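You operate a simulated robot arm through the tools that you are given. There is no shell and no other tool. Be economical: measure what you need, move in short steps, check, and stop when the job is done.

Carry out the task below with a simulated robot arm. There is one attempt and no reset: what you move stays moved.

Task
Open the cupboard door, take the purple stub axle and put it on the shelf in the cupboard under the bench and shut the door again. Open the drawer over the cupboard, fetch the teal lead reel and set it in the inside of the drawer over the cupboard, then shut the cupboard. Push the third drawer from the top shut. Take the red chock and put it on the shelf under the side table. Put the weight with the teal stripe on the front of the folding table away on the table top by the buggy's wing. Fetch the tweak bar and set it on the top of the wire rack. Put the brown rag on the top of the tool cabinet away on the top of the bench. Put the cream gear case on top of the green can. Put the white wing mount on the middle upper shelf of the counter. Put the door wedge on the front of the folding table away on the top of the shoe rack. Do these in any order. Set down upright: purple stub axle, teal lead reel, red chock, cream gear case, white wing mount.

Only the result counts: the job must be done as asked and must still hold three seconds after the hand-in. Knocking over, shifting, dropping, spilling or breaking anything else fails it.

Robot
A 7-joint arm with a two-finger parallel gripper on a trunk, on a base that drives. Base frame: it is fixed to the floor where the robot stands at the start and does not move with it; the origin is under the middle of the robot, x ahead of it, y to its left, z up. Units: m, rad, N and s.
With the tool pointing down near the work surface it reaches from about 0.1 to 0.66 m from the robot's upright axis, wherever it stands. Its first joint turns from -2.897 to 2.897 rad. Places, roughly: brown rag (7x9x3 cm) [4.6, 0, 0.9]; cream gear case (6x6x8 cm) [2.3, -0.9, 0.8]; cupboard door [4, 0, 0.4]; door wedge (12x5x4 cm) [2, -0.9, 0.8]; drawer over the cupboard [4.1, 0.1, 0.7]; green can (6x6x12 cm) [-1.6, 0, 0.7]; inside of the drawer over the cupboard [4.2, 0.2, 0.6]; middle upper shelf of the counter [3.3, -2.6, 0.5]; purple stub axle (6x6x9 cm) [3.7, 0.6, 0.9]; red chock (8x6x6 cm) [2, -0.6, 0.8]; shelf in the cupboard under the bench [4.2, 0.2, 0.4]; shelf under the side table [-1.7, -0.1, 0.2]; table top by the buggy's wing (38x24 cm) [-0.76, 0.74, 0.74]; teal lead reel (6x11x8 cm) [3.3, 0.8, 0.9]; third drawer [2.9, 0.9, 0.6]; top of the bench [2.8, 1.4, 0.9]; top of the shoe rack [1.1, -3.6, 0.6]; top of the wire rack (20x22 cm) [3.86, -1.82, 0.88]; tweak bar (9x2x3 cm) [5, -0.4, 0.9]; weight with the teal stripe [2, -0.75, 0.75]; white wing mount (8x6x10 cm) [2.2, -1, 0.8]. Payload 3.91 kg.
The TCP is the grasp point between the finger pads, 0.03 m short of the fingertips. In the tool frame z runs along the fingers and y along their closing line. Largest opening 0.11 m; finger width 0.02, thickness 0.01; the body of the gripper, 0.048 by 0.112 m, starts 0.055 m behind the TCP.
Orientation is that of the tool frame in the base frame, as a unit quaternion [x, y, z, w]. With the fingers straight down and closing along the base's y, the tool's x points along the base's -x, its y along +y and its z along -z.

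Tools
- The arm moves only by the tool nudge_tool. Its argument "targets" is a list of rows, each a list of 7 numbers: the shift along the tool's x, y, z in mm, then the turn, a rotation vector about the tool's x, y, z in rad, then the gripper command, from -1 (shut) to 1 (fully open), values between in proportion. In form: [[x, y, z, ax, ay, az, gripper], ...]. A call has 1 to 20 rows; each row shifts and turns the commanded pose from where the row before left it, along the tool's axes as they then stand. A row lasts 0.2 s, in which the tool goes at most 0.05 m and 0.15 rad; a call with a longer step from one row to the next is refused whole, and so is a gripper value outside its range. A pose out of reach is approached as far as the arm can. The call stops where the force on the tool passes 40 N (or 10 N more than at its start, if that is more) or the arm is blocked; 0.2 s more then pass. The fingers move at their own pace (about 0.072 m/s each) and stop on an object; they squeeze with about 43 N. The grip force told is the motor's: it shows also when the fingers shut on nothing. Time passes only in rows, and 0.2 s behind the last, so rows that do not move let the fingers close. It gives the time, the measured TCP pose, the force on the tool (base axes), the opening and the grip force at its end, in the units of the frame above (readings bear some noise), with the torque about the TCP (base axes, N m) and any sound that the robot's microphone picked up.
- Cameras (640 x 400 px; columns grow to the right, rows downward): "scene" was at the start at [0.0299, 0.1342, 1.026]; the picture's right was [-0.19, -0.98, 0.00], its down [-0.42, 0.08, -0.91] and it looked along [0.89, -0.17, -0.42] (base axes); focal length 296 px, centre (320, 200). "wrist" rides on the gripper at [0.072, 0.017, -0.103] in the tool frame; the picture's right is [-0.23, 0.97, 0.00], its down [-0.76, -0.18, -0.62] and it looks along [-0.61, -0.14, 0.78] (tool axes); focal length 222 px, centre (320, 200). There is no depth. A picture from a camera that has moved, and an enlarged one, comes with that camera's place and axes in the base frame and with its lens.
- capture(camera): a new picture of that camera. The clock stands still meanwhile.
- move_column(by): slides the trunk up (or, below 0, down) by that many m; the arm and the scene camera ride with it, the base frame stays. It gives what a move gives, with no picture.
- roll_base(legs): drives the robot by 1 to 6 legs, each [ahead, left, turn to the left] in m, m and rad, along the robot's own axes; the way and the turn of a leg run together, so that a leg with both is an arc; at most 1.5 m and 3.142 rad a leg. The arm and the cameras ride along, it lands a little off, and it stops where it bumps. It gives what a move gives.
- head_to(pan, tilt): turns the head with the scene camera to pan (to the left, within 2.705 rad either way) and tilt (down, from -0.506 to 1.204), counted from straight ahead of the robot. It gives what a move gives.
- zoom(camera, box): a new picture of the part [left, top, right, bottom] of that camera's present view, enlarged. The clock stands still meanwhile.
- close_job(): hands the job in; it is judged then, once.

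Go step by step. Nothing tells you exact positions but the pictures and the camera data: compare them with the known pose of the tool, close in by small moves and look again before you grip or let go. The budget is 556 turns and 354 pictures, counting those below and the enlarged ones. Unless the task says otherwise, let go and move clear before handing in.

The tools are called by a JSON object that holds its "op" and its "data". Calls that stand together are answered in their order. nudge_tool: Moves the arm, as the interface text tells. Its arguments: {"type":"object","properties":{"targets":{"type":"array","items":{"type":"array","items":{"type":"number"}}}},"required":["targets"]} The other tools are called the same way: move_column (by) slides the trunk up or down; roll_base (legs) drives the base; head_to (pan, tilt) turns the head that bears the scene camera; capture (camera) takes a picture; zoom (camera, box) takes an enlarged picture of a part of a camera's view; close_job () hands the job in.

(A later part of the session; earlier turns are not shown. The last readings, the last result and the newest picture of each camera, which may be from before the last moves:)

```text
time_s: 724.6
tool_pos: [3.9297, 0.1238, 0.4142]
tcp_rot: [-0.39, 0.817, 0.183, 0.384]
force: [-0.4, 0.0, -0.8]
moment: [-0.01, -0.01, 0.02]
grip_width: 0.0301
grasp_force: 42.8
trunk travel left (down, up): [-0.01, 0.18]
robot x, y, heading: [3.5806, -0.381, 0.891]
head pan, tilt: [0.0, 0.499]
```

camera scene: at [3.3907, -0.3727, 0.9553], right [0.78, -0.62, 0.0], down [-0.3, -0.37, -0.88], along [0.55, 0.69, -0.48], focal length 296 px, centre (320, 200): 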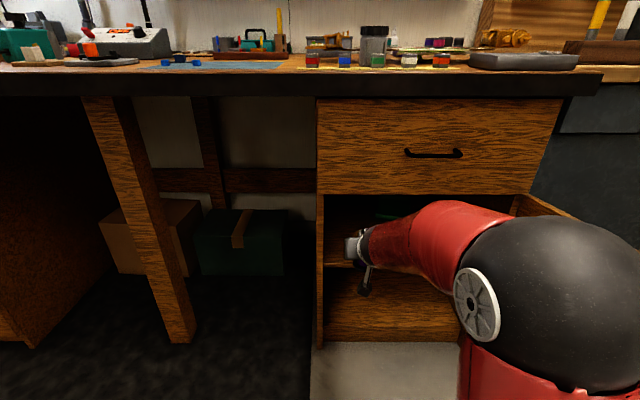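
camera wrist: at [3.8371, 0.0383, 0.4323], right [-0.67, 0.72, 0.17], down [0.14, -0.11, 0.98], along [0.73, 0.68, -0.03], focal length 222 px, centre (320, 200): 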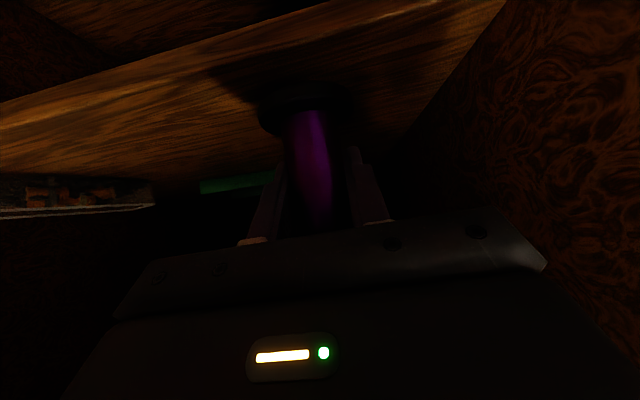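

{"op": "nudge_tool", "data": {"targets": [[2, 0, 1.7, 0, 0, 0, -1], [2, 0, 1.7, 0, 0, 0, -1], [0, 0, 0, 0, 0, 0, -1]]}}

```text
time_s: 725.4
tool_pos: [3.9291, 0.1253, 0.4094]
tcp_rot: [-0.39, 0.816, 0.183, 0.385]
force: [-0.5, -0.6, -0.3]
moment: [-0.03, 0.01, 0.01]
grip_width: 0.0302
grasp_force: 42.8
trunk travel left (down, up): [-0.01, 0.18]
robot x, y, heading: [3.5784, -0.3829, 0.899]
head pan, tilt: [0.0, 0.499]
```

{"op": "nudge_tool", "data": {"targets": [[2, 0, 1.7, 0, 0, 0, -1], [2, 0, 1.7, 0, 0, 0, -1], [0, 0, 0, 0, 0, 0, -1]]}}

{"op": "capture", "data": {"camera": "wrist"}}

```text
time_s: 726.2
tool_pos: [3.9297, 0.1237, 0.4037]
tcp_rot: [-0.391, 0.816, 0.183, 0.384]
force: [-0.3, 0.9, -0.9]
moment: [-0.01, -0.02, 0.0]
grip_width: 0.0301
grasp_force: 42.9
trunk travel left (down, up): [-0.01, 0.18]
robot x, y, heading: [3.5799, -0.3812, 0.903]
head pan, tilt: [0.0, 0.499]
```

```text
119 pictures are left
camera wrist: at [3.8375, 0.0389, 0.4145], right [-0.67, 0.72, 0.17], down [0.14, -0.11, 0.98], along [0.73, 0.68, -0.03], focal length 222 px, centre (320, 200)
```

wrist: 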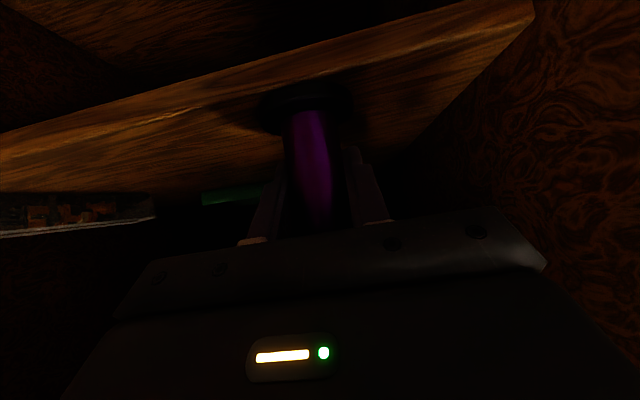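

{"op": "nudge_tool", "data": {"targets": [[2, 0, 1.7, 0, 0, 0, -1], [2, 0, 1.7, 0, 0, 0, -1], [2, 0, 1.7, 0, 0, 0, -1], [0, 0, 0, 0, 0, 0, -1]]}}

```text
time_s: 727.2
tool_pos: [3.9305, 0.1267, 0.3985]
tcp_rot: [-0.391, 0.815, 0.184, 0.386]
force: [1.7, 8.2, 26.9]
moment: [0.19, -0.13, -0.04]
grip_width: 0.0306
grasp_force: 43.0
trunk travel left (down, up): [-0.01, 0.18]
robot x, y, heading: [3.5819, -0.3807, 0.896]
head pan, tilt: [0.0, 0.499]
```

Contact. Ease off, release and withdraw.

{"op": "nudge_tool", "data": {"targets": [[-2.6, 0, -2.1, 0, 0, 0, -1], [0, 0, 0, 0, 0, 0, 0.1], [0, 0, 0, 0, 0, 0, 0.1], [0, 0, 0, 0, 0, 0, 0.1]]}}

{"op": "nudge_tool", "data": {"targets": [[0, 0, -20, 0, 0, 0, 0.1], [3, 0, -30, 0, 0, 0, 0.1]]}}

{"op": "roll_base", "data": {"legs": [[-0.35, 0, 0]]}}

{"op": "capture", "data": {"camera": "wrist"}}

{"op": "capture", "data": {"camera": "scene"}}

```text
time_s: 728.2
tool_pos: [3.9289, 0.1243, 0.3986]
tcp_rot: [-0.39, 0.817, 0.182, 0.384]
force: [0.3, -0.2, 0.2]
moment: [0.01, -0.06, -0.01]
grip_width: 0.0604
grasp_force: 0.1
trunk travel left (down, up): [-0.01, 0.18]
robot x, y, heading: [3.5806, -0.384, 0.898]
head pan, tilt: [0.0, 0.499]
```

```text
time_s: 728.8
tool_pos: [3.9042, 0.0925, 0.4301]
tcp_rot: [-0.39, 0.816, 0.183, 0.384]
force: [0.8, 0.4, -0.2]
moment: [0.03, 0.0, -0.01]
grip_width: 0.0607
grasp_force: 0.0
trunk travel left (down, up): [-0.01, 0.18]
robot x, y, heading: [3.5797, -0.3802, 0.905]
head pan, tilt: [0.0, 0.499]
```

```text
time_s: 731.0
tool_pos: [3.6832, -0.1818, 0.4293]
tcp_rot: [-0.392, 0.816, 0.183, 0.384]
force: [-0.6, 1.2, -0.4]
moment: [0.0, 0.02, 0.01]
grip_width: 0.0604
grasp_force: 0.1
trunk travel left (down, up): [-0.01, 0.18]
robot x, y, heading: [3.3579, -0.655, 0.895]
head pan, tilt: [0.0, 0.499]
```

```text
118 pictures are left
camera wrist: at [3.5922, -0.2678, 0.4402], right [-0.67, 0.72, 0.17], down [0.14, -0.11, 0.98], along [0.73, 0.68, -0.03], focal length 222 px, centre (320, 200)
```

wrist: 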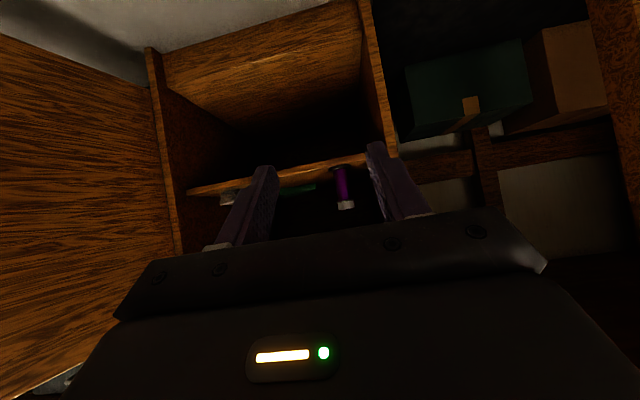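

```text
117 pictures are left
camera scene: at [3.2588, -0.5381, 0.9553], right [0.78, -0.62, 0.0], down [-0.3, -0.37, -0.88], along [0.55, 0.69, -0.48], focal length 296 px, centre (320, 200)
```

scene: 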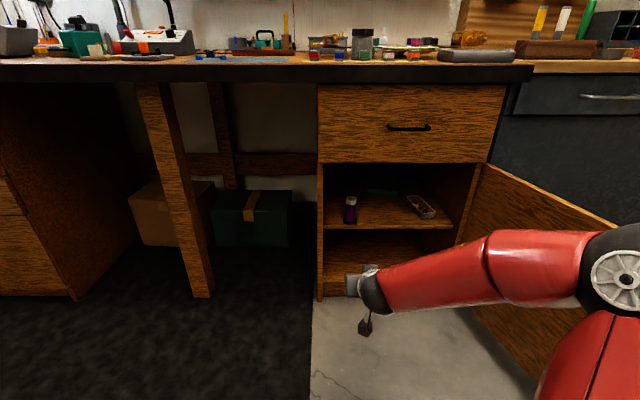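

Axle stands on the shelf. Now shut the door: go round to its outer side.

{"op": "nudge_tool", "data": {"targets": [[-25, 0, -21, 0, 0, 0, -1], [-25, 0, -21, 0, 0, 0, -1], [0, 0, 0, 0, -0.13, 0, -1], [0, 0, 0, 0, -0.13, 0, -1], [0, 0, 0, 0, -0.13, 0, -1], [0, 0, 0, 0, -0.13, 0, -1]]}}

{"op": "roll_base", "data": {"legs": [[-0.4, 0, 0], [0, -0.75, 0], [0.38, 0, 0]]}}

{"op": "head_to", "data": {"pan": 0.2, "tilt": 0.5}}

{"op": "capture", "data": {"camera": "scene"}}

```text
time_s: 732.4
tool_pos: [3.6849, -0.182, 0.4963]
tcp_rot: [-0.331, 0.689, 0.279, 0.581]
force: [-1.4, -0.1, 0.3]
moment: [-0.01, 0.0, 0.01]
grip_width: 0.0001
grasp_force: 38.0
trunk travel left (down, up): [-0.01, 0.18]
robot x, y, heading: [3.3619, -0.6547, 0.9]
head pan, tilt: [0.0, 0.499]
```

```text
time_s: 738.6
tool_pos: [4.018, -0.9584, 0.4966]
tcp_rot: [-0.333, 0.688, 0.279, 0.581]
force: [0.6, -0.1, -0.4]
moment: [-0.02, -0.01, 0.0]
grip_width: 0.0
grasp_force: 37.7
trunk travel left (down, up): [-0.01, 0.18]
robot x, y, heading: [3.6979, -1.4364, 0.894]
head pan, tilt: [0.0, 0.499]
stopped in leg 2: the robot was blocked; the commanded pose is now the measured one
```

```text
time_s: 739.3
tool_pos: [4.0177, -0.9575, 0.4973]
tcp_rot: [-0.332, 0.688, 0.279, 0.582]
force: [-0.1, 0.0, 0.5]
moment: [0.0, 0.0, -0.04]
grip_width: 0.0003
grasp_force: 37.9
trunk travel left (down, up): [-0.01, 0.18]
robot x, y, heading: [3.698, -1.4355, 0.896]
head pan, tilt: [0.201, 0.499]
```

```text
116 pictures are left
camera scene: at [3.5793, -1.3051, 0.9553], right [0.89, -0.45, 0.0], down [-0.22, -0.43, -0.88], along [0.4, 0.78, -0.48], focal length 296 px, centre (320, 200)
```

scene: 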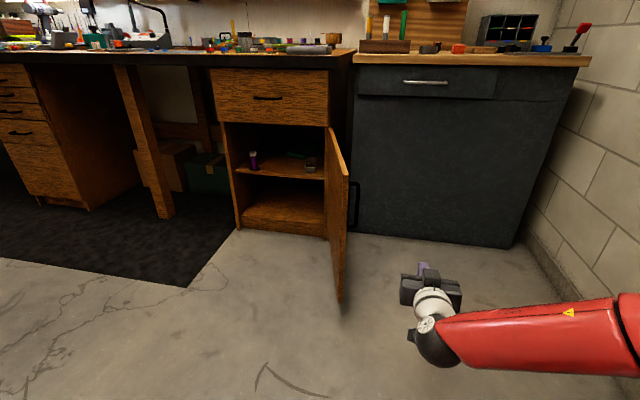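

{"op": "head_to", "data": {"pan": -1.5, "tilt": 0.5}}

{"op": "capture", "data": {"camera": "scene"}}

```text
time_s: 741.0
tool_pos: [4.0182, -0.958, 0.4956]
tcp_rot: [-0.332, 0.689, 0.278, 0.582]
force: [-0.2, -0.5, -0.8]
moment: [0.01, -0.02, -0.01]
grip_width: 0.0
grasp_force: 38.3
trunk travel left (down, up): [-0.01, 0.18]
robot x, y, heading: [3.6979, -1.4312, 0.898]
head pan, tilt: [-1.499, 0.499]
```

```text
115 pictures are left
camera scene: at [3.6131, -1.4374, 0.9553], right [-0.56, -0.83, 0.0], down [-0.4, 0.27, -0.88], along [0.73, -0.5, -0.48], focal length 296 px, centre (320, 200)
```

scene: 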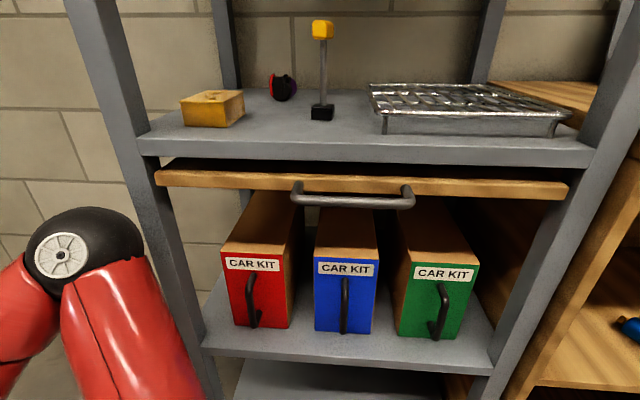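

That was the metal rack's post; nothing on it moved. Step back from it and sweep the door shut.

{"op": "roll_base", "data": {"legs": [[0, 0.08, 0], [0.33, 0, 0]]}}

{"op": "head_to", "data": {"pan": 0.2, "tilt": 0.5}}

{"op": "roll_base", "data": {"legs": [[0, 0.35, 0]]}}

{"op": "capture", "data": {"camera": "scene"}}

```text
time_s: 743.9
tool_pos: [4.159, -0.6538, 0.4968]
tcp_rot: [-0.331, 0.689, 0.278, 0.582]
force: [0.2, 0.5, 1.0]
moment: [0.02, 0.0, -0.03]
grip_width: 0.0001
grasp_force: 37.9
trunk travel left (down, up): [-0.01, 0.18]
robot x, y, heading: [3.8349, -1.1272, 0.901]
head pan, tilt: [-1.499, 0.499]
```

```text
time_s: 745.6
tool_pos: [4.158, -0.653, 0.4955]
tcp_rot: [-0.332, 0.688, 0.279, 0.582]
force: [0.3, -0.2, 0.1]
moment: [-0.03, 0.02, 0.01]
grip_width: 0.0
grasp_force: 37.1
trunk travel left (down, up): [-0.01, 0.18]
robot x, y, heading: [3.8323, -1.1281, 0.901]
head pan, tilt: [0.201, 0.499]
```

```text
time_s: 746.9
tool_pos: [4.0657, -0.5822, 0.4952]
tcp_rot: [-0.331, 0.689, 0.278, 0.582]
force: [-2.5, -4.5, 1.8]
moment: [0.05, 0.05, 0.16]
grip_width: 0.0001
grasp_force: 37.8
trunk travel left (down, up): [-0.01, 0.18]
robot x, y, heading: [3.742, -1.0546, 0.898]
head pan, tilt: [0.201, 0.499]
stopped in leg 1: the force on the tool passed its limit at 60 N (the readings are from after the stop); the commanded pose is now the measured one
```

```text
114 pictures are left
camera scene: at [3.6266, -0.9267, 0.9552], right [0.89, -0.46, 0.0], down [-0.22, -0.43, -0.88], along [0.4, 0.78, -0.48], focal length 296 px, centre (320, 200)
```

scene: 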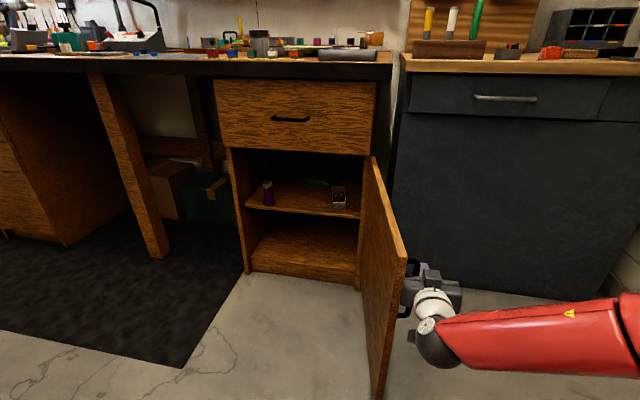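

{"op": "roll_base", "data": {"legs": [[0, 0.12, 0]]}}

{"op": "capture", "data": {"camera": "scene"}}

```text
time_s: 747.7
tool_pos: [4.0576, -0.5777, 0.4943]
tcp_rot: [-0.331, 0.69, 0.276, 0.582]
force: [-2.6, -6.4, 3.6]
moment: [0.16, 0.08, 0.22]
grip_width: 0.0002
grasp_force: 37.3
trunk travel left (down, up): [-0.01, 0.18]
robot x, y, heading: [3.736, -1.0508, 0.894]
head pan, tilt: [0.201, 0.499]
stopped in leg 1: the robot was blocked; the commanded pose is now the measured one
```

```text
113 pictures are left
camera scene: at [3.6195, -0.9218, 0.9552], right [0.89, -0.46, 0.0], down [-0.22, -0.43, -0.88], along [0.4, 0.78, -0.48], focal length 296 px, centre (320, 200)
```

scene: 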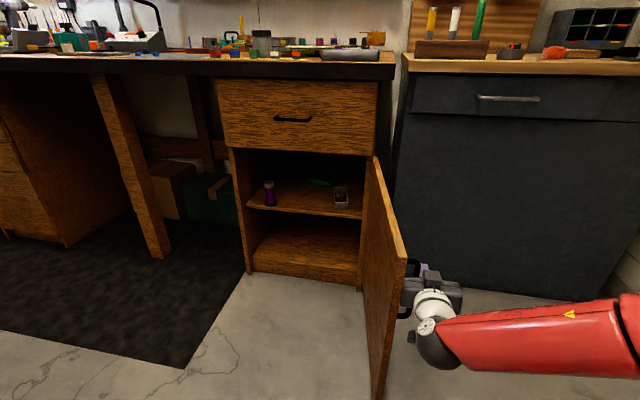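

{"op": "nudge_tool", "data": {"targets": [[0, 15, 0, 0, 0, 0, -1], [0, 15, 0, 0, 0, 0, -1], [0, 20, 0, 0, 0, 0, -1], [0, 20, 0, 0, 0, 0, -1], [0, 20, 0, 0, 0, 0, -1], [0, 20, 0, 0, 0, 0, -1]]}}

{"op": "capture", "data": {"camera": "wrist"}}

{"op": "capture", "data": {"camera": "scene"}}

```text
time_s: 748.1
tool_pos: [4.0491, -0.5744, 0.4934]
tcp_rot: [-0.333, 0.689, 0.277, 0.581]
force: [-6.5, -13.8, 7.7]
moment: [0.2, 0.18, 0.53]
grip_width: 0.0
grasp_force: 37.7
trunk travel left (down, up): [-0.01, 0.18]
robot x, y, heading: [3.733, -1.0496, 0.902]
head pan, tilt: [0.201, 0.499]
stopped in row 1: the force on the tool passed its limit at 47 N (the readings are from after the stop); the commanded pose is now the measured one
```

```text
112 pictures are left
camera wrist: at [3.9639, -0.6512, 0.4404], right [-0.74, 0.64, 0.22], down [-0.17, -0.49, 0.86], along [0.65, 0.6, 0.46], focal length 222 px, centre (320, 200)
```

wrist: 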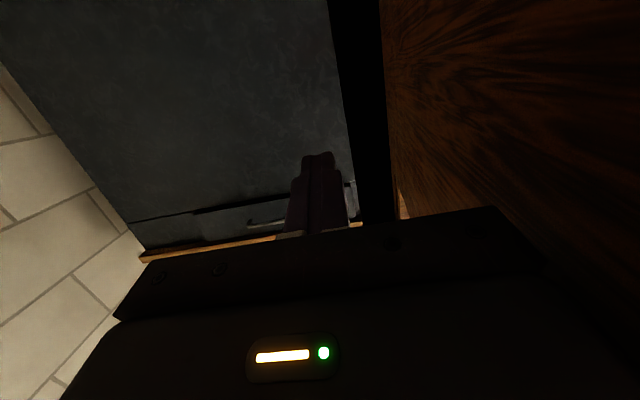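

```text
111 pictures are left
camera scene: at [3.6191, -0.9228, 0.9554], right [0.89, -0.46, 0.0], down [-0.22, -0.42, -0.88], along [0.4, 0.78, -0.48], focal length 296 px, centre (320, 200)
```

scene: 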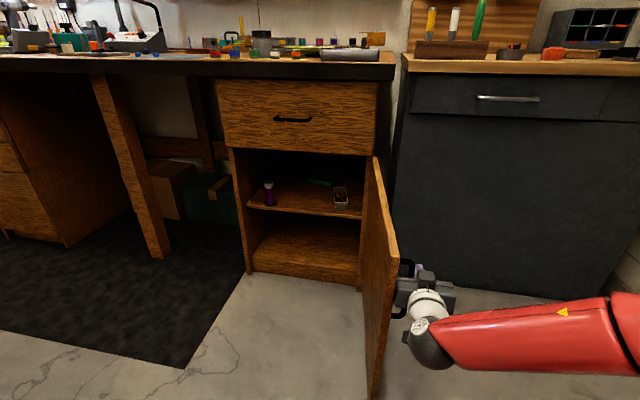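

The door is damped; push slowly.

{"op": "nudge_tool", "data": {"targets": [[0, 5, 0, 0, 0, 0, -1], [0, 5, 0, 0, 0, 0, -1], [0, 5, 0, 0, 0, 0, -1], [0, 5, 0, 0, 0, 0, -1], [0, 5, 0, 0, 0, 0, -1], [0, 5, 0, 0, 0, 0, -1], [0, 5, 0, 0, 0, 0, -1], [0, 5, 0, 0, 0, 0, -1], [0, 5, 0, 0, 0, 0, -1], [0, 5, 0, 0, 0, 0, -1], [0, 5, 0, 0, 0, 0, -1], [0, 5, 0, 0, 0, 0, -1], [0, 5, 0, 0, 0, 0, -1], [0, 5, 0, 0, 0, 0, -1], [0, 5, 0, 0, 0, 0, -1], [0, 5, 0, 0, 0, 0, -1]]}}

{"op": "capture", "data": {"camera": "scene"}}

```text
time_s: 748.6
tool_pos: [4.0412, -0.5695, 0.4933]
tcp_rot: [-0.334, 0.688, 0.278, 0.581]
force: [-7.1, -13.4, 7.7]
moment: [0.26, 0.19, 0.52]
grip_width: 0.0001
grasp_force: 38.4
trunk travel left (down, up): [-0.01, 0.18]
robot x, y, heading: [3.7339, -1.0485, 0.897]
head pan, tilt: [0.201, 0.499]
stopped in row 2: the force on the tool passed its limit at 43 N (the readings are from after the stop); the commanded pose is now the measured one
```

```text
110 pictures are left
camera scene: at [3.6189, -0.9232, 0.9554], right [0.89, -0.46, 0.0], down [-0.22, -0.42, -0.88], along [0.4, 0.78, -0.48], focal length 296 px, centre (320, 200)
```

scene: 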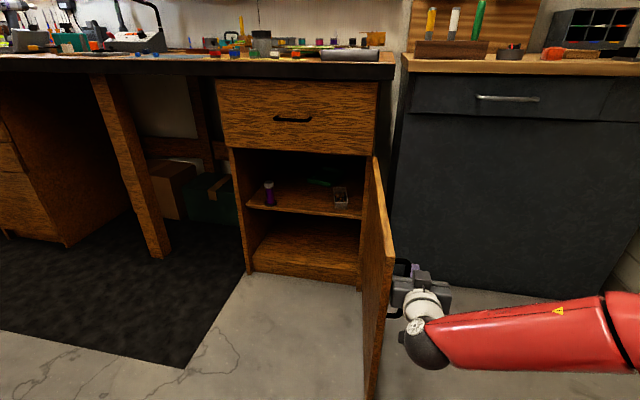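

Reposition: push at the door's edge, clear of its handle.

{"op": "nudge_tool", "data": {"targets": [[0, -30, 0, 0, 0, 0, -1], [4, 0, -35, 0, 0, 0, -1], [4, 0, -35, 0, 0, 0, -1], [4, 0, -30, 0, 0, 0, -1]]}}

{"op": "capture", "data": {"camera": "scene"}}

```text
time_s: 749.6
tool_pos: [4.0314, -0.6191, 0.5182]
tcp_rot: [-0.335, 0.689, 0.278, 0.58]
force: [0.1, 0.1, -0.2]
moment: [0.03, 0.03, 0.03]
grip_width: 0.0
grasp_force: 37.7
out of reach, approached as far as the arm can: row 3, 4
trunk travel left (down, up): [-0.01, 0.18]
robot x, y, heading: [3.7354, -1.0508, 0.893]
head pan, tilt: [0.201, 0.499]
```

```text
109 pictures are left
camera scene: at [3.6194, -0.9222, 0.9553], right [0.89, -0.46, 0.0], down [-0.22, -0.43, -0.88], along [0.4, 0.78, -0.48], focal length 296 px, centre (320, 200)
```

scene: 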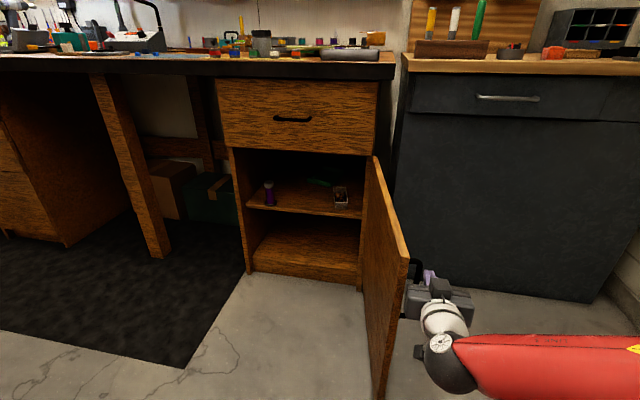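

{"op": "roll_base", "data": {"legs": [[-0.06, 0, 0]]}}

{"op": "nudge_tool", "data": {"targets": [[0, 12, 0, 0, 0, 0, -1], [0, 12, 0, 0, 0, 0, -1], [0, 12, 0, 0, 0, 0, -1], [0, 12, 0, 0, 0, 0, -1], [0, 12, 0, 0, 0, 0, -1], [0, 12, 0, 0, 0, 0, -1], [0, 12, 0, 0, 0, 0, -1], [0, 12, 0, 0, 0, 0, -1], [0, 12, 0, 0, 0, 0, -1], [0, 12, 0, 0, 0, 0, -1], [0, 12, 0, 0, 0, 0, -1], [0, 12, 0, 0, 0, 0, -1]]}}

{"op": "capture", "data": {"camera": "scene"}}

```text
time_s: 750.6
tool_pos: [3.9935, -0.666, 0.5179]
tcp_rot: [-0.335, 0.689, 0.277, 0.58]
force: [0.3, -0.5, -0.1]
moment: [-0.01, 0.01, -0.02]
grip_width: 0.0
grasp_force: 37.6
trunk travel left (down, up): [-0.01, 0.18]
robot x, y, heading: [3.6967, -1.1008, 0.894]
head pan, tilt: [0.201, 0.499]
```

```text
time_s: 752.1
tool_pos: [3.9306, -0.6213, 0.519]
tcp_rot: [-0.337, 0.687, 0.278, 0.58]
force: [-6.8, -10.8, 7.1]
moment: [0.19, -0.01, 0.2]
grip_width: 0.0
grasp_force: 38.0
trunk travel left (down, up): [-0.01, 0.18]
robot x, y, heading: [3.7001, -1.097, 0.896]
head pan, tilt: [0.201, 0.499]
stopped in row 7: the force on the tool passed its limit at 43 N (the readings are from after the stop); the commanded pose is now the measured one
```

```text
108 pictures are left
camera scene: at [3.581, -0.9704, 0.9555], right [0.89, -0.46, 0.0], down [-0.22, -0.43, -0.88], along [0.4, 0.78, -0.48], focal length 296 px, centre (320, 200)
```

scene: 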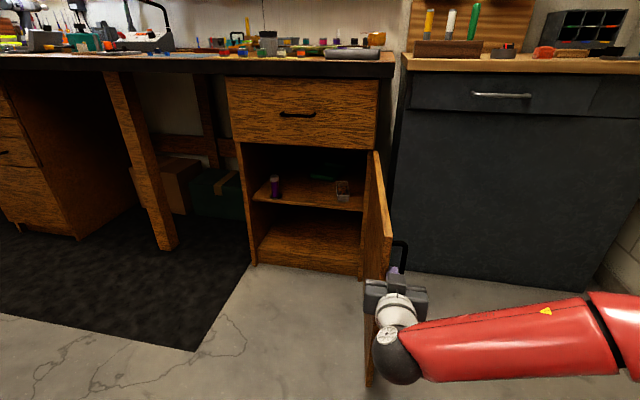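

{"op": "nudge_tool", "data": {"targets": [[0, 6, 0, 0, 0, 0, -1], [0, 6, 0, 0, 0, 0, -1], [0, 6, 0, 0, 0, 0, -1], [0, 6, 0, 0, 0, 0, -1], [0, 6, 0, 0, 0, 0, -1], [0, 6, 0, 0, 0, 0, -1], [0, 6, 0, 0, 0, 0, -1], [0, 6, 0, 0, 0, 0, -1]]}}

{"op": "capture", "data": {"camera": "wrist"}}

```text
time_s: 752.9
tool_pos: [3.9148, -0.6103, 0.5177]
tcp_rot: [-0.339, 0.687, 0.28, 0.579]
force: [-6.9, -11.3, 5.8]
moment: [0.16, -0.04, 0.17]
grip_width: 0.0
grasp_force: 38.1
trunk travel left (down, up): [-0.01, 0.18]
robot x, y, heading: [3.6989, -1.0975, 0.896]
head pan, tilt: [0.201, 0.499]
stopped in row 4: the force on the tool passed its limit at 42 N (the readings are from after the stop); the commanded pose is now the measured one
```

```text
107 pictures are left
camera wrist: at [3.8318, -0.6891, 0.4646], right [-0.75, 0.63, 0.22], down [-0.16, -0.48, 0.86], along [0.65, 0.61, 0.46], focal length 222 px, centre (320, 200)
```

wrist: 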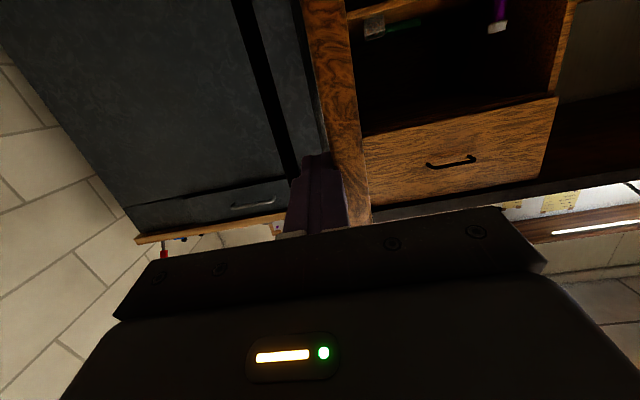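

{"op": "nudge_tool", "data": {"targets": [[0, 3, 0, 0, 0, 0, -1], [0, 3, 0, 0, 0, 0, -1], [0, 3, 0, 0, 0, 0, -1], [0, 3, 0, 0, 0, 0, -1], [0, 3, 0, 0, 0, 0, -1], [0, 3, 0, 0, 0, 0, -1], [0, 3, 0, 0, 0, 0, -1], [0, 3, 0, 0, 0, 0, -1], [0, 3, 0, 0, 0, 0, -1], [0, 3, 0, 0, 0, 0, -1], [0, 3, 0, 0, 0, 0, -1], [0, 3, 0, 0, 0, 0, -1], [0, 3, 0, 0, 0, 0, -1], [0, 3, 0, 0, 0, 0, -1], [0, 3, 0, 0, 0, 0, -1], [0, 3, 0, 0, 0, 0, -1], [0, 3, 0, 0, 0, 0, -1], [0, 3, 0, 0, 0, 0, -1], [0, 3, 0, 0, 0, 0, -1], [0, 3, 0, 0, 0, 0, -1]]}}

{"op": "capture", "data": {"camera": "scene"}}

```text
time_s: 754.5
tool_pos: [3.8985, -0.5967, 0.5173]
tcp_rot: [-0.341, 0.686, 0.281, 0.578]
force: [-6.4, -9.3, 4.3]
moment: [0.26, -0.16, -0.06]
grip_width: 0.0
grasp_force: 37.1
trunk travel left (down, up): [-0.01, 0.18]
robot x, y, heading: [3.6984, -1.1017, 0.893]
head pan, tilt: [0.201, 0.499]
stopped in row 8: the force on the tool passed its limit at 41 N (the readings are from after the stop); the commanded pose is now the measured one
```

```text
106 pictures are left
camera scene: at [3.5806, -0.9709, 0.9553], right [0.89, -0.46, 0.0], down [-0.22, -0.43, -0.88], along [0.4, 0.78, -0.48], focal length 296 px, centre (320, 200)
```

scene: 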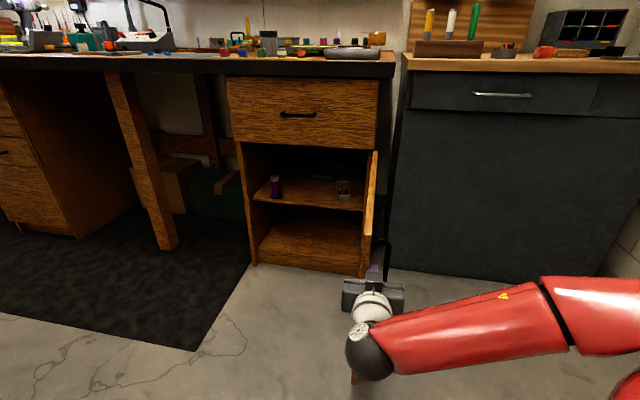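

{"op": "capture", "data": {"camera": "wrist"}}

{"op": "zoom", "data": {"camera": "scene", "box": [320, 200, 440, 390]}}

```text
105 pictures are left
camera wrist: at [3.8148, -0.6769, 0.4643], right [-0.75, 0.63, 0.21], down [-0.16, -0.48, 0.86], along [0.64, 0.61, 0.46], focal length 222 px, centre (320, 200)
```

wrist: 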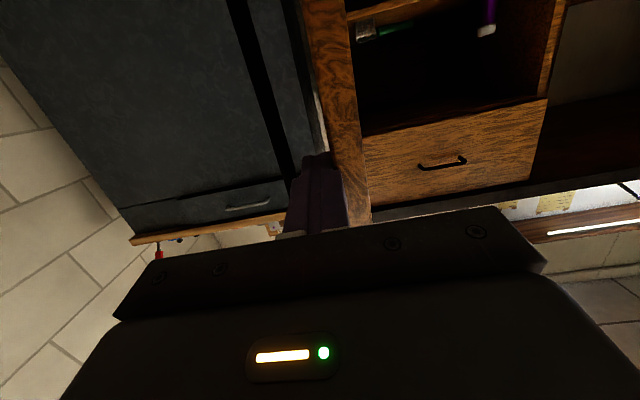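

```text
2.11 times, centred on (380, 295) of scene
camera zoom: at [3.5806, -0.9709, 0.9553], right [0.89, -0.46, 0.0], down [-0.22, -0.43, -0.88], along [0.4, 0.78, -0.48], focal length 623 px, centre (194, 0)
```

zoom: 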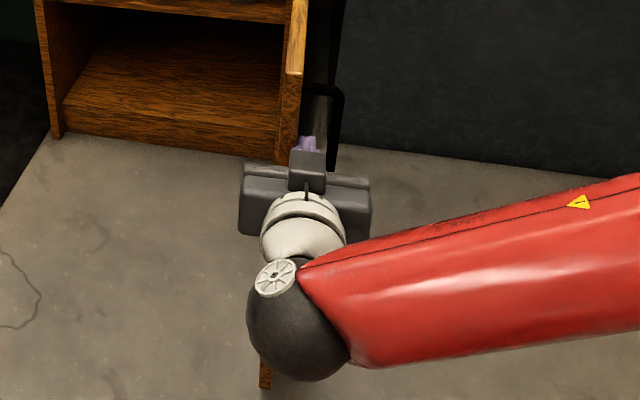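

The finger is fouling the handle. Go lower, below the handle, and push on the door's plain face.

{"op": "nudge_tool", "data": {"targets": [[0, -35, 0, 0, 0, 0, -1], [0, -35, 0, 0, 0, 0, -1], [44, 0, 9, 0, 0, 0, -1], [44, 0, 9, 0, 0, 0, -1], [44, 0, 9, 0, 0, 0, -1], [44, 0, 9, 0, 0, 0, -1], [44, 0, 9, 0, 0, 0, -1]]}}

{"op": "nudge_tool", "data": {"targets": [[-7, 0, 34, 0, 0, 0, -1], [-7, 0, 34, 0, 0, 0, -1], [-7, 0, 34, 0, 0, 0, -1]]}}

{"op": "nudge_tool", "data": {"targets": [[0, 12, 0, 0, 0, 0, -1], [0, 12, 0, 0, 0, 0, -1], [0, 12, 0, 0, 0, 0, -1], [0, 12, 0, 0, 0, 0, -1], [0, 12, 0, 0, 0, 0, -1], [0, 12, 0, 0, 0, 0, -1], [0, 12, 0, 0, 0, 0, -1], [0, 12, 0, 0, 0, 0, -1], [0, 12, 0, 0, 0, 0, -1], [0, 12, 0, 0, 0, 0, -1], [0, 12, 0, 0, 0, 0, -1], [0, 12, 0, 0, 0, 0, -1], [0, 12, 0, 0, 0, 0, -1], [0, 12, 0, 0, 0, 0, -1], [0, 12, 0, 0, 0, 0, -1]]}}

{"op": "capture", "data": {"camera": "scene"}}

```text
time_s: 755.6
tool_pos: [3.9523, -0.6338, 0.428]
tcp_rot: [-0.343, 0.681, 0.287, 0.58]
force: [-11.4, -20.1, 8.9]
moment: [0.29, -0.06, 0.31]
grip_width: 0.0
grasp_force: 37.4
out of reach, approached as far as the arm can: row 3, 4
trunk travel left (down, up): [-0.01, 0.18]
robot x, y, heading: [3.7016, -1.1027, 0.898]
head pan, tilt: [0.201, 0.499]
stopped in row 5: the force on the tool passed its limit at 126 N (the readings are from after the stop); the commanded pose is now the measured one
```

```text
time_s: 755.9
tool_pos: [3.952, -0.6308, 0.4284]
tcp_rot: [-0.346, 0.68, 0.289, 0.579]
force: [-8.3, -13.8, 8.1]
moment: [0.21, -0.03, 0.17]
grip_width: 0.0
grasp_force: 37.8
trunk travel left (down, up): [-0.01, 0.18]
robot x, y, heading: [3.6966, -1.102, 0.9]
head pan, tilt: [0.201, 0.499]
stopped in row 1: the force on the tool passed its limit at 85 N (the readings are from after the stop); the commanded pose is now the measured one
```

```text
time_s: 756.4
tool_pos: [3.9368, -0.6228, 0.4284]
tcp_rot: [-0.347, 0.68, 0.289, 0.578]
force: [-6.0, -9.6, 5.9]
moment: [0.1, -0.03, 0.14]
grip_width: 0.0002
grasp_force: 37.4
trunk travel left (down, up): [-0.01, 0.18]
robot x, y, heading: [3.695, -1.1019, 0.897]
head pan, tilt: [0.201, 0.499]
stopped in row 2: the force on the tool passed its limit at 43 N (the readings are from after the stop); the commanded pose is now the measured one
```

```text
103 pictures are left
camera scene: at [3.5794, -0.973, 0.9552], right [0.89, -0.46, 0.0], down [-0.22, -0.43, -0.88], along [0.4, 0.78, -0.48], focal length 296 px, centre (320, 200)
```

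scene: 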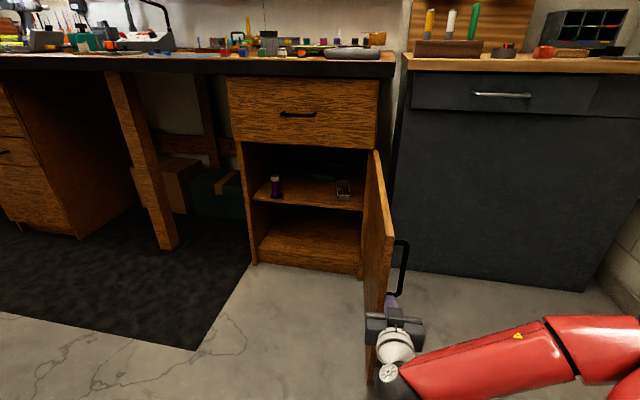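

The finger is caught on the handle. Back the base straight out first.

{"op": "roll_base", "data": {"legs": [[-0.2, 0, 0]]}}

{"op": "capture", "data": {"camera": "scene"}}

{"op": "capture", "data": {"camera": "wrist"}}

```text
time_s: 758.0
tool_pos: [3.8116, -0.7797, 0.4278]
tcp_rot: [-0.348, 0.68, 0.29, 0.577]
force: [-0.3, -0.2, 0.2]
moment: [-0.03, -0.02, -0.01]
grip_width: 0.0001
grasp_force: 37.5
trunk travel left (down, up): [-0.01, 0.18]
robot x, y, heading: [3.572, -1.2574, 0.899]
head pan, tilt: [0.201, 0.499]
```

```text
102 pictures are left
camera scene: at [3.4545, -1.1293, 0.9553], right [0.89, -0.45, 0.0], down [-0.22, -0.43, -0.88], along [0.4, 0.78, -0.48], focal length 296 px, centre (320, 200)
```

scene: 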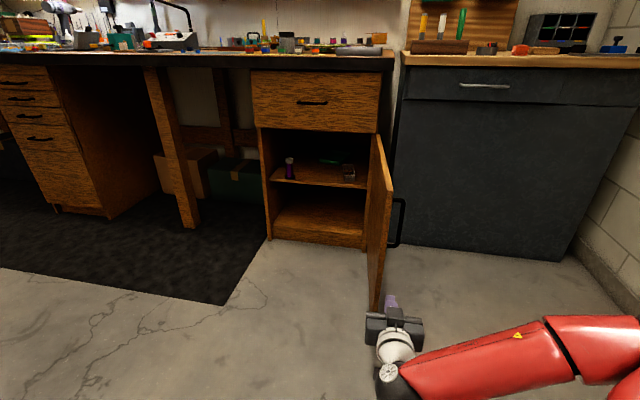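

```text
101 pictures are left
camera wrist: at [3.7312, -0.8608, 0.3731], right [-0.76, 0.61, 0.22], down [-0.15, -0.49, 0.86], along [0.63, 0.62, 0.47], focal length 222 px, centre (320, 200)
```

wrist: 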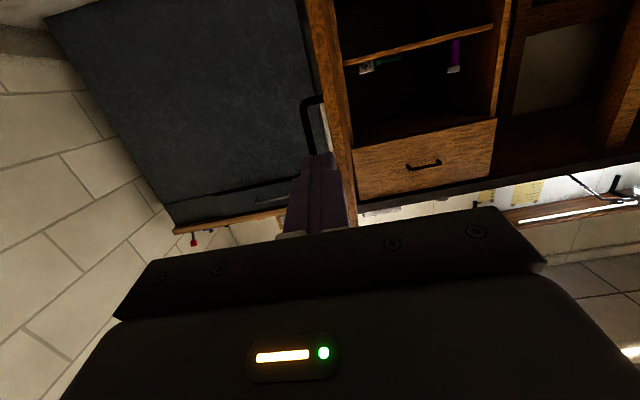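

{"op": "nudge_tool", "data": {"targets": [[0, -40, 0, 0, 0, 0, -1], [0, -40, 0, 0, 0, 0, -1], [-8, 0, 40, 0, 0, 0, -1], [-8, 0, 40, 0, 0, 0, -1], [-8, 0, 40, 0, 0, 0, -1], [44, 0, 9, 0, 0, 0, -1], [44, 0, 9, 0, 0, 0, -1], [44, 0, 9, 0, 0, 0, -1]]}}

{"op": "roll_base", "data": {"legs": [[0.2, 0, 0]]}}

{"op": "capture", "data": {"camera": "scene"}}

```text
time_s: 759.8
tool_pos: [3.9303, -0.7006, 0.4444]
tcp_rot: [-0.347, 0.682, 0.287, 0.577]
force: [0.0, 0.3, -0.6]
moment: [0.01, -0.01, -0.02]
grip_width: 0.0
grasp_force: 37.9
out of reach, approached as far as the arm can: row 1, 2, 3, 4, 6, 7, 8
trunk travel left (down, up): [-0.01, 0.18]
robot x, y, heading: [3.5689, -1.2534, 0.899]
head pan, tilt: [0.201, 0.499]
```

```text
time_s: 761.3
tool_pos: [4.0311, -0.5646, 0.4448]
tcp_rot: [-0.354, 0.679, 0.292, 0.573]
force: [-5.0, -7.0, 4.6]
moment: [0.14, 0.16, 0.35]
grip_width: 0.0004
grasp_force: 37.9
trunk travel left (down, up): [-0.01, 0.18]
robot x, y, heading: [3.681, -1.1222, 0.901]
head pan, tilt: [0.201, 0.499]
stopped in leg 1: the force on the tool passed its limit at 121 N (the readings are from after the stop); the commanded pose is now the measured one
```

```text
100 pictures are left
camera scene: at [3.5634, -0.993, 0.9553], right [0.89, -0.45, 0.0], down [-0.22, -0.43, -0.88], along [0.4, 0.78, -0.48], focal length 296 px, centre (320, 200)
```

scene: 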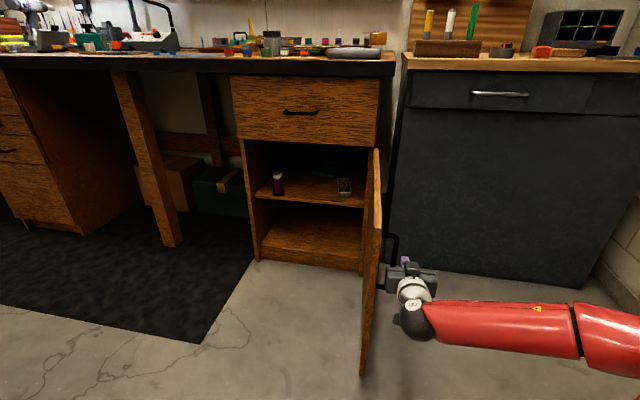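

{"op": "roll_base", "data": {"legs": [[-0.2, 0, 0]]}}

{"op": "nudge_tool", "data": {"targets": [[-20, -20, 0, 0, 0.15, 0, -1], [-20, -20, 0, 0, 0.15, 0, -1], [-20, -20, 0, 0, 0.15, 0, -1], [-10, -20, 0, 0, 0.15, 0, -1], [0, 0, 0, 0, 0.15, 0, -1], [0, 0, 0, 0, 0.15, 0, -1], [0, 0, 0, 0, 0.15, 0, -1], [0, 0, 0, 0, 0.15, 0, -1], [0, 0, 0, 0, 0.11, 0, -1], [0, 0, 30, 0, 0, 0, -1], [0, 0, 30, 0, 0, 0, -1], [0, 0, 30, 0, 0, 0, -1], [0, 0, 30, 0, 0, 0, -1], [0, 0, 30, 0, 0, 0, -1]]}}

{"op": "capture", "data": {"camera": "scene"}}

```text
time_s: 762.9
tool_pos: [3.9074, -0.7202, 0.443]
tcp_rot: [-0.354, 0.68, 0.291, 0.573]
force: [0.3, -0.1, -0.3]
moment: [0.01, 0.01, 0.02]
grip_width: 0.0
grasp_force: 38.0
trunk travel left (down, up): [-0.01, 0.18]
robot x, y, heading: [3.5586, -1.2738, 0.899]
head pan, tilt: [0.201, 0.499]
```

```text
time_s: 765.9
tool_pos: [3.9953, -0.7358, 0.3589]
tcp_rot: [-0.459, 0.887, 0.017, 0.04]
force: [0.5, 1.0, -0.8]
moment: [0.01, -0.01, -0.01]
grip_width: 0.0002
grasp_force: 37.5
trunk travel left (down, up): [-0.01, 0.18]
robot x, y, heading: [3.5566, -1.2745, 0.901]
head pan, tilt: [0.201, 0.499]
```

```text
99 pictures are left
camera scene: at [3.4394, -1.1484, 0.9553], right [0.89, -0.46, 0.0], down [-0.22, -0.43, -0.88], along [0.4, 0.78, -0.48], focal length 296 px, centre (320, 200)
```

scene: 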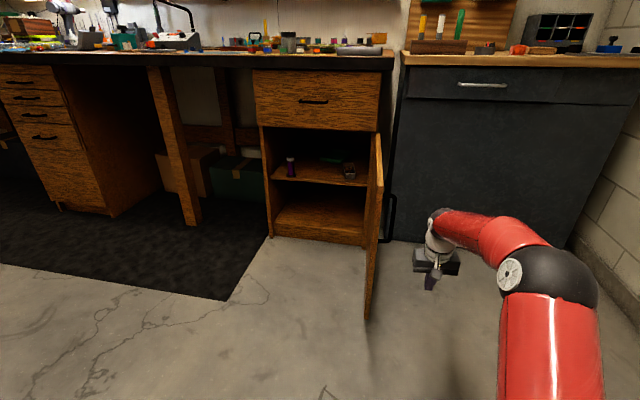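

{"op": "roll_base", "data": {"legs": [[0.26, 0, 0], [0, 0.09, 0]]}}

{"op": "nudge_tool", "data": {"targets": [[0, 10, 0, 0, 0, 0, -1], [0, 10, 0, 0, 0, 0, -1], [0, 10, 0, 0, 0, 0, -1], [0, 10, 0, 0, 0, 0, -1], [0, 10, 0, 0, 0, 0, -1], [0, 10, 0, 0, 0, 0, -1], [0, 10, 0, 0, 0, 0, -1], [0, 10, 0, 0, 0, 0, -1], [0, 10, 0, 0, 0, 0, -1], [0, 10, 0, 0, 0, 0, -1], [0, 10, 0, 0, 0, 0, -1], [0, 10, 0, 0, 0, 0, -1], [0, 10, 0, 0, 0, 0, -1], [0, 10, 0, 0, 0, 0, -1], [0, 10, 0, 0, 0, 0, -1]]}}

{"op": "capture", "data": {"camera": "scene"}}

```text
time_s: 768.4
tool_pos: [4.0849, -0.4738, 0.3591]
tcp_rot: [-0.46, 0.887, 0.016, 0.041]
force: [-0.5, 0.6, 0.1]
moment: [0.01, 0.01, -0.03]
grip_width: 0.0
grasp_force: 37.5
trunk travel left (down, up): [-0.01, 0.18]
robot x, y, heading: [3.6506, -1.0164, 0.901]
head pan, tilt: [0.201, 0.499]
```

```text
time_s: 771.6
tool_pos: [3.9623, -0.388, 0.3577]
tcp_rot: [-0.46, 0.887, 0.017, 0.041]
force: [0.0, -0.2, -0.5]
moment: [0.0, -0.01, 0.01]
grip_width: 0.0
grasp_force: 37.5
trunk travel left (down, up): [-0.01, 0.18]
robot x, y, heading: [3.6477, -1.0167, 0.901]
head pan, tilt: [0.201, 0.499]
```

```text
98 pictures are left
camera scene: at [3.531, -0.8882, 0.9553], right [0.89, -0.45, 0.0], down [-0.22, -0.43, -0.88], along [0.4, 0.78, -0.48], focal length 296 px, centre (320, 200)
```

scene: 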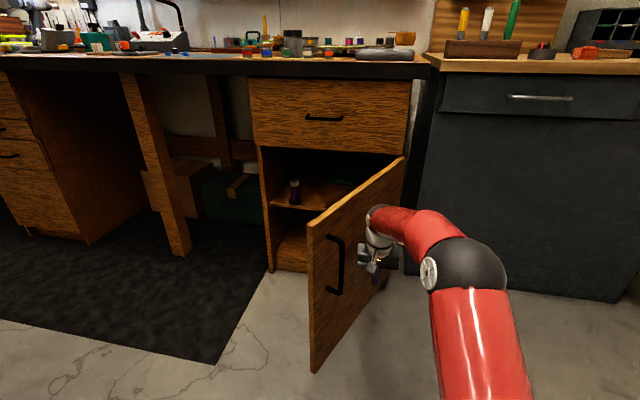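

The door moves freely now. Keep pushing it round.

{"op": "nudge_tool", "data": {"targets": [[-8, 12, 0, 0, 0, 0, -1], [-8, 12, 0, 0, 0, 0, -1], [-8, 12, 0, 0, 0, 0, -1], [-8, 12, 0, 0, 0, 0, -1], [-8, 12, 0, 0, 0, 0, -1], [-8, 12, 0, 0, 0, 0, -1], [-8, 12, 0, 0, 0, 0, -1], [-8, 12, 0, 0, 0, 0, -1], [-10, 10, 0, 0, 0, 0, -1], [-10, 10, 0, 0, 0, 0, -1], [-10, 10, 0, 0, 0, 0, -1], [-10, 10, 0, 0, 0, 0, -1]]}}

{"op": "capture", "data": {"camera": "scene"}}

```text
time_s: 774.2
tool_pos: [3.8997, -0.2692, 0.3589]
tcp_rot: [-0.459, 0.887, 0.016, 0.041]
force: [-0.2, -0.2, 0.8]
moment: [-0.01, 0.02, 0.01]
grip_width: 0.0004
grasp_force: 37.5
out of reach, approached as far as the arm can: row 9, 10, 11, 12
trunk travel left (down, up): [-0.01, 0.18]
robot x, y, heading: [3.6488, -1.0161, 0.899]
head pan, tilt: [0.201, 0.499]
```

```text
97 pictures are left
camera scene: at [3.531, -0.8882, 0.9553], right [0.89, -0.45, 0.0], down [-0.22, -0.43, -0.88], along [0.4, 0.78, -0.48], focal length 296 px, centre (320, 200)
```

scene: 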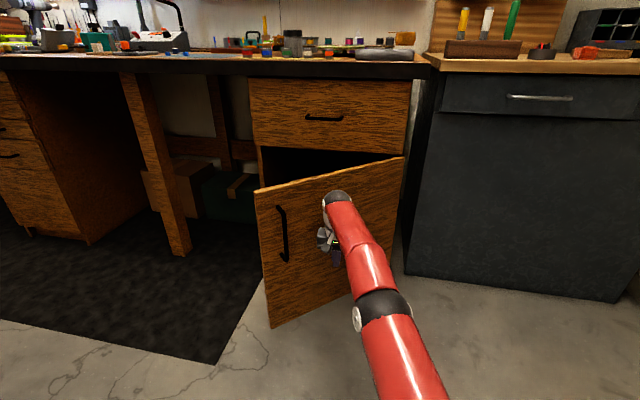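

{"op": "roll_base", "data": {"legs": [[0, 0.2, 0], [0.17, 0, 0]]}}

{"op": "capture", "data": {"camera": "scene"}}

```text
time_s: 776.9
tool_pos: [3.8514, -0.0125, 0.3589]
tcp_rot: [-0.46, 0.887, 0.016, 0.041]
force: [0.3, -0.9, -0.1]
moment: [0.01, -0.01, 0.01]
grip_width: 0.0001
grasp_force: 37.5
trunk travel left (down, up): [-0.01, 0.18]
robot x, y, heading: [3.6011, -0.7583, 0.9]
head pan, tilt: [0.201, 0.499]
```

```text
96 pictures are left
camera scene: at [3.4807, -0.6314, 0.9553], right [0.89, -0.45, 0.0], down [-0.22, -0.43, -0.88], along [0.4, 0.78, -0.48], focal length 296 px, centre (320, 200)
```

scene: 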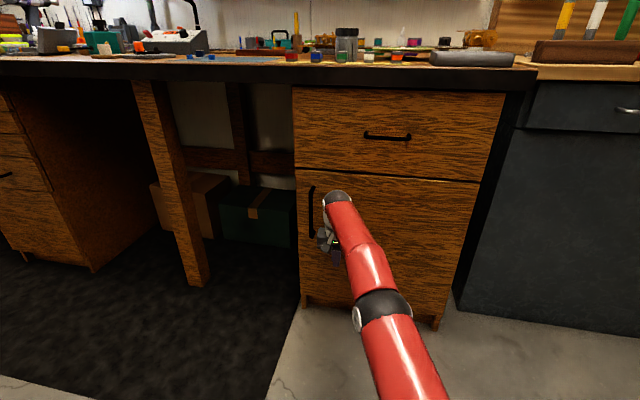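

{"op": "roll_base", "data": {"legs": [[0.05, 0, 0]]}}

{"op": "capture", "data": {"camera": "scene"}}

```text
time_s: 777.8
tool_pos: [3.8697, 0.0105, 0.359]
tcp_rot: [-0.456, 0.889, 0.009, 0.03]
force: [-5.6, -11.6, 5.1]
moment: [0.88, -0.52, -0.3]
grip_width: 0.0002
grasp_force: 38.3
trunk travel left (down, up): [-0.01, 0.18]
robot x, y, heading: [3.6218, -0.731, 0.896]
head pan, tilt: [0.201, 0.499]
stopped in leg 1: the force on the tool passed its limit at 147 N (the readings are from after the stop); the commanded pose is now the measured one
```

```text
95 pictures are left
camera scene: at [3.5033, -0.6036, 0.9553], right [0.89, -0.45, 0.0], down [-0.22, -0.43, -0.88], along [0.4, 0.78, -0.48], focal length 296 px, centre (320, 200)
```

scene: 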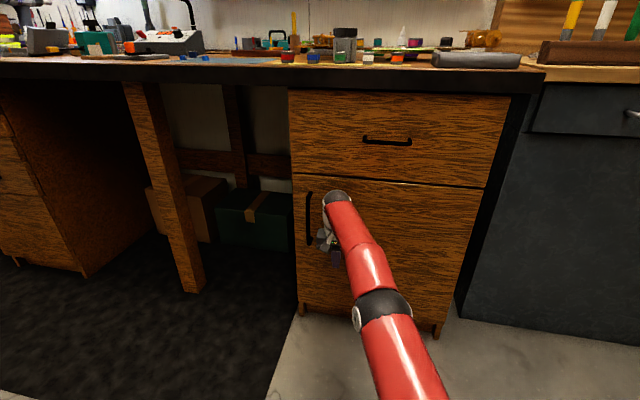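

Door shut. Back off, and set the gripper horizontal, rolled 90°, to take the drawer's bar handle.

{"op": "roll_base", "data": {"legs": [[-0.35, 0, 0]]}}

{"op": "move_column", "data": {"by": 0.17}}

{"op": "nudge_tool", "data": {"targets": [[40, 0, -40, 0, 0, 0, 1], [40, 0, -40, 0, 0, 0, 1], [40, 0, -40, 0, 0, 0, 1], [0, 0, -45, 0, 0, 0, 1], [0, 0, 0, 0, -0.15, 0, 1], [0, 0, 0, 0, -0.15, 0, 1], [0, 0, 0, 0, -0.15, 0, 1], [0, 0, 0, 0, -0.15, 0, 1], [0, 0, 0, 0, -0.15, 0, 1], [0, 0, 0, 0, -0.15, 0, 1], [0, 0, 0, 0, -0.15, 0, 1], [0, 0, 0, 0, -0.15, 0, 1], [0, 0, 0, 0, -0.15, 0, 1], [0, 0, 0, 0, -0.15, 0, 1]]}}

{"op": "capture", "data": {"camera": "scene"}}

```text
time_s: 780.1
tool_pos: [3.6538, -0.2642, 0.3583]
tcp_rot: [-0.457, 0.889, 0.008, 0.029]
force: [-0.6, -0.1, -0.3]
moment: [-0.01, 0.0, 0.02]
grip_width: 0.0
grasp_force: 37.9
trunk travel left (down, up): [-0.01, 0.18]
robot x, y, heading: [3.4056, -1.0082, 0.904]
head pan, tilt: [0.201, 0.499]
```

```text
time_s: 782.0
tool_pos: [3.6535, -0.2652, 0.5286]
tcp_rot: [-0.455, 0.89, 0.007, 0.029]
force: [0.1, -0.5, 0.4]
moment: [-0.03, 0.0, 0.01]
grip_width: 0.0
grasp_force: 37.6
trunk travel left (down, up): [-0.18, 0.01]
robot x, y, heading: [3.401, -1.0038, 0.897]
head pan, tilt: [0.201, 0.499]
```

```text
refused: row 1 steps farther than a row can; nothing moved
```

```text
94 pictures are left
camera scene: at [3.2856, -0.8771, 1.1252], right [0.89, -0.45, 0.0], down [-0.22, -0.43, -0.88], along [0.4, 0.78, -0.48], focal length 296 px, centre (320, 200)
```

scene: 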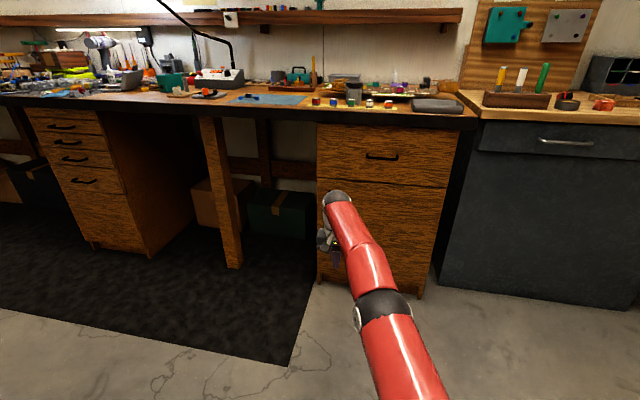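

{"op": "nudge_tool", "data": {"targets": [[30, 0, -38, 0, 0, 0, 1], [30, 0, -38, 0, 0, 0, 1], [30, 0, -38, 0, 0, 0, 1], [30, 0, -38, 0, 0, 0, 1], [20, 0, -38, 0, 0, 0, 1], [0, 0, -20, 0, 0, 0, 1], [0, 0, 0, 0, -0.15, 0, 1], [0, 0, 0, 0, -0.15, 0, 1], [0, 0, 0, 0, -0.15, 0, 1], [0, 0, 0, 0, -0.15, 0, 1], [0, 0, 0, 0, -0.15, 0, 1], [0, 0, 0, 0, -0.15, 0, 1], [0, 0, 0, 0, -0.15, 0, 1], [0, 0, 0, 0, -0.15, 0, 1], [0, 0, 0, 0, -0.15, 0, 1], [0, 0, 0, 0, -0.15, 0, 1]]}}

{"op": "nudge_tool", "data": {"targets": [[0, 0, 0, 0, 0, -0.143, 1], [0, 0, 0, 0, 0, -0.143, 1], [0, 0, 0, 0, 0, -0.143, 1], [0, 0, 0, 0, 0, -0.143, 1], [0, 0, 0, 0, 0, -0.143, 1], [0, 0, 0, 0, 0, -0.143, 1], [0, 0, 0, 0, 0, -0.143, 1], [0, 0, 0, 0, 0, -0.143, 1], [0, 0, 0, 0, 0, -0.143, 1], [0, 0, 0, 0, 0, -0.143, 1], [0, 0, 0, 0, 0, -0.141, 1]]}}

{"op": "capture", "data": {"camera": "scene"}}

{"op": "capture", "data": {"camera": "wrist"}}

```text
time_s: 785.4
tool_pos: [3.5626, -0.3866, 0.7295]
tcp_rot: [-0.328, 0.63, 0.318, 0.628]
force: [-0.4, -1.5, -0.1]
moment: [0.0, 0.03, -0.01]
grip_width: 0.1101
grasp_force: 0.0
trunk travel left (down, up): [-0.18, 0.01]
robot x, y, heading: [3.4038, -1.0062, 0.903]
head pan, tilt: [0.201, 0.499]
```

```text
time_s: 787.8
tool_pos: [3.5621, -0.3861, 0.7288]
tcp_rot: [0.678, -0.213, 0.221, -0.667]
force: [0.0, -1.1, -0.1]
moment: [0.0, -0.01, -0.06]
grip_width: 0.1099
grasp_force: 0.1
trunk travel left (down, up): [-0.18, 0.01]
robot x, y, heading: [3.4014, -1.0046, 0.899]
head pan, tilt: [0.201, 0.499]
```

```text
93 pictures are left
camera scene: at [3.2856, -0.8772, 1.1253], right [0.89, -0.45, 0.0], down [-0.22, -0.43, -0.88], along [0.4, 0.78, -0.48], focal length 296 px, centre (320, 200)
```

scene: 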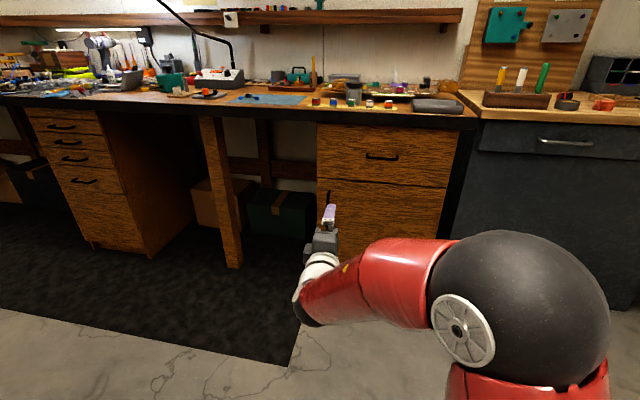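

```text
92 pictures are left
camera wrist: at [3.561, -0.5122, 0.7146], right [-0.18, 0.12, -0.98], down [-0.98, -0.06, 0.17], along [-0.04, 0.99, 0.12], focal length 222 px, centre (320, 200)
```

wrist: 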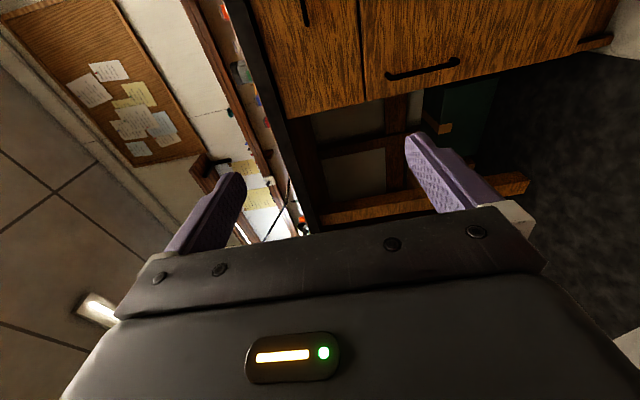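

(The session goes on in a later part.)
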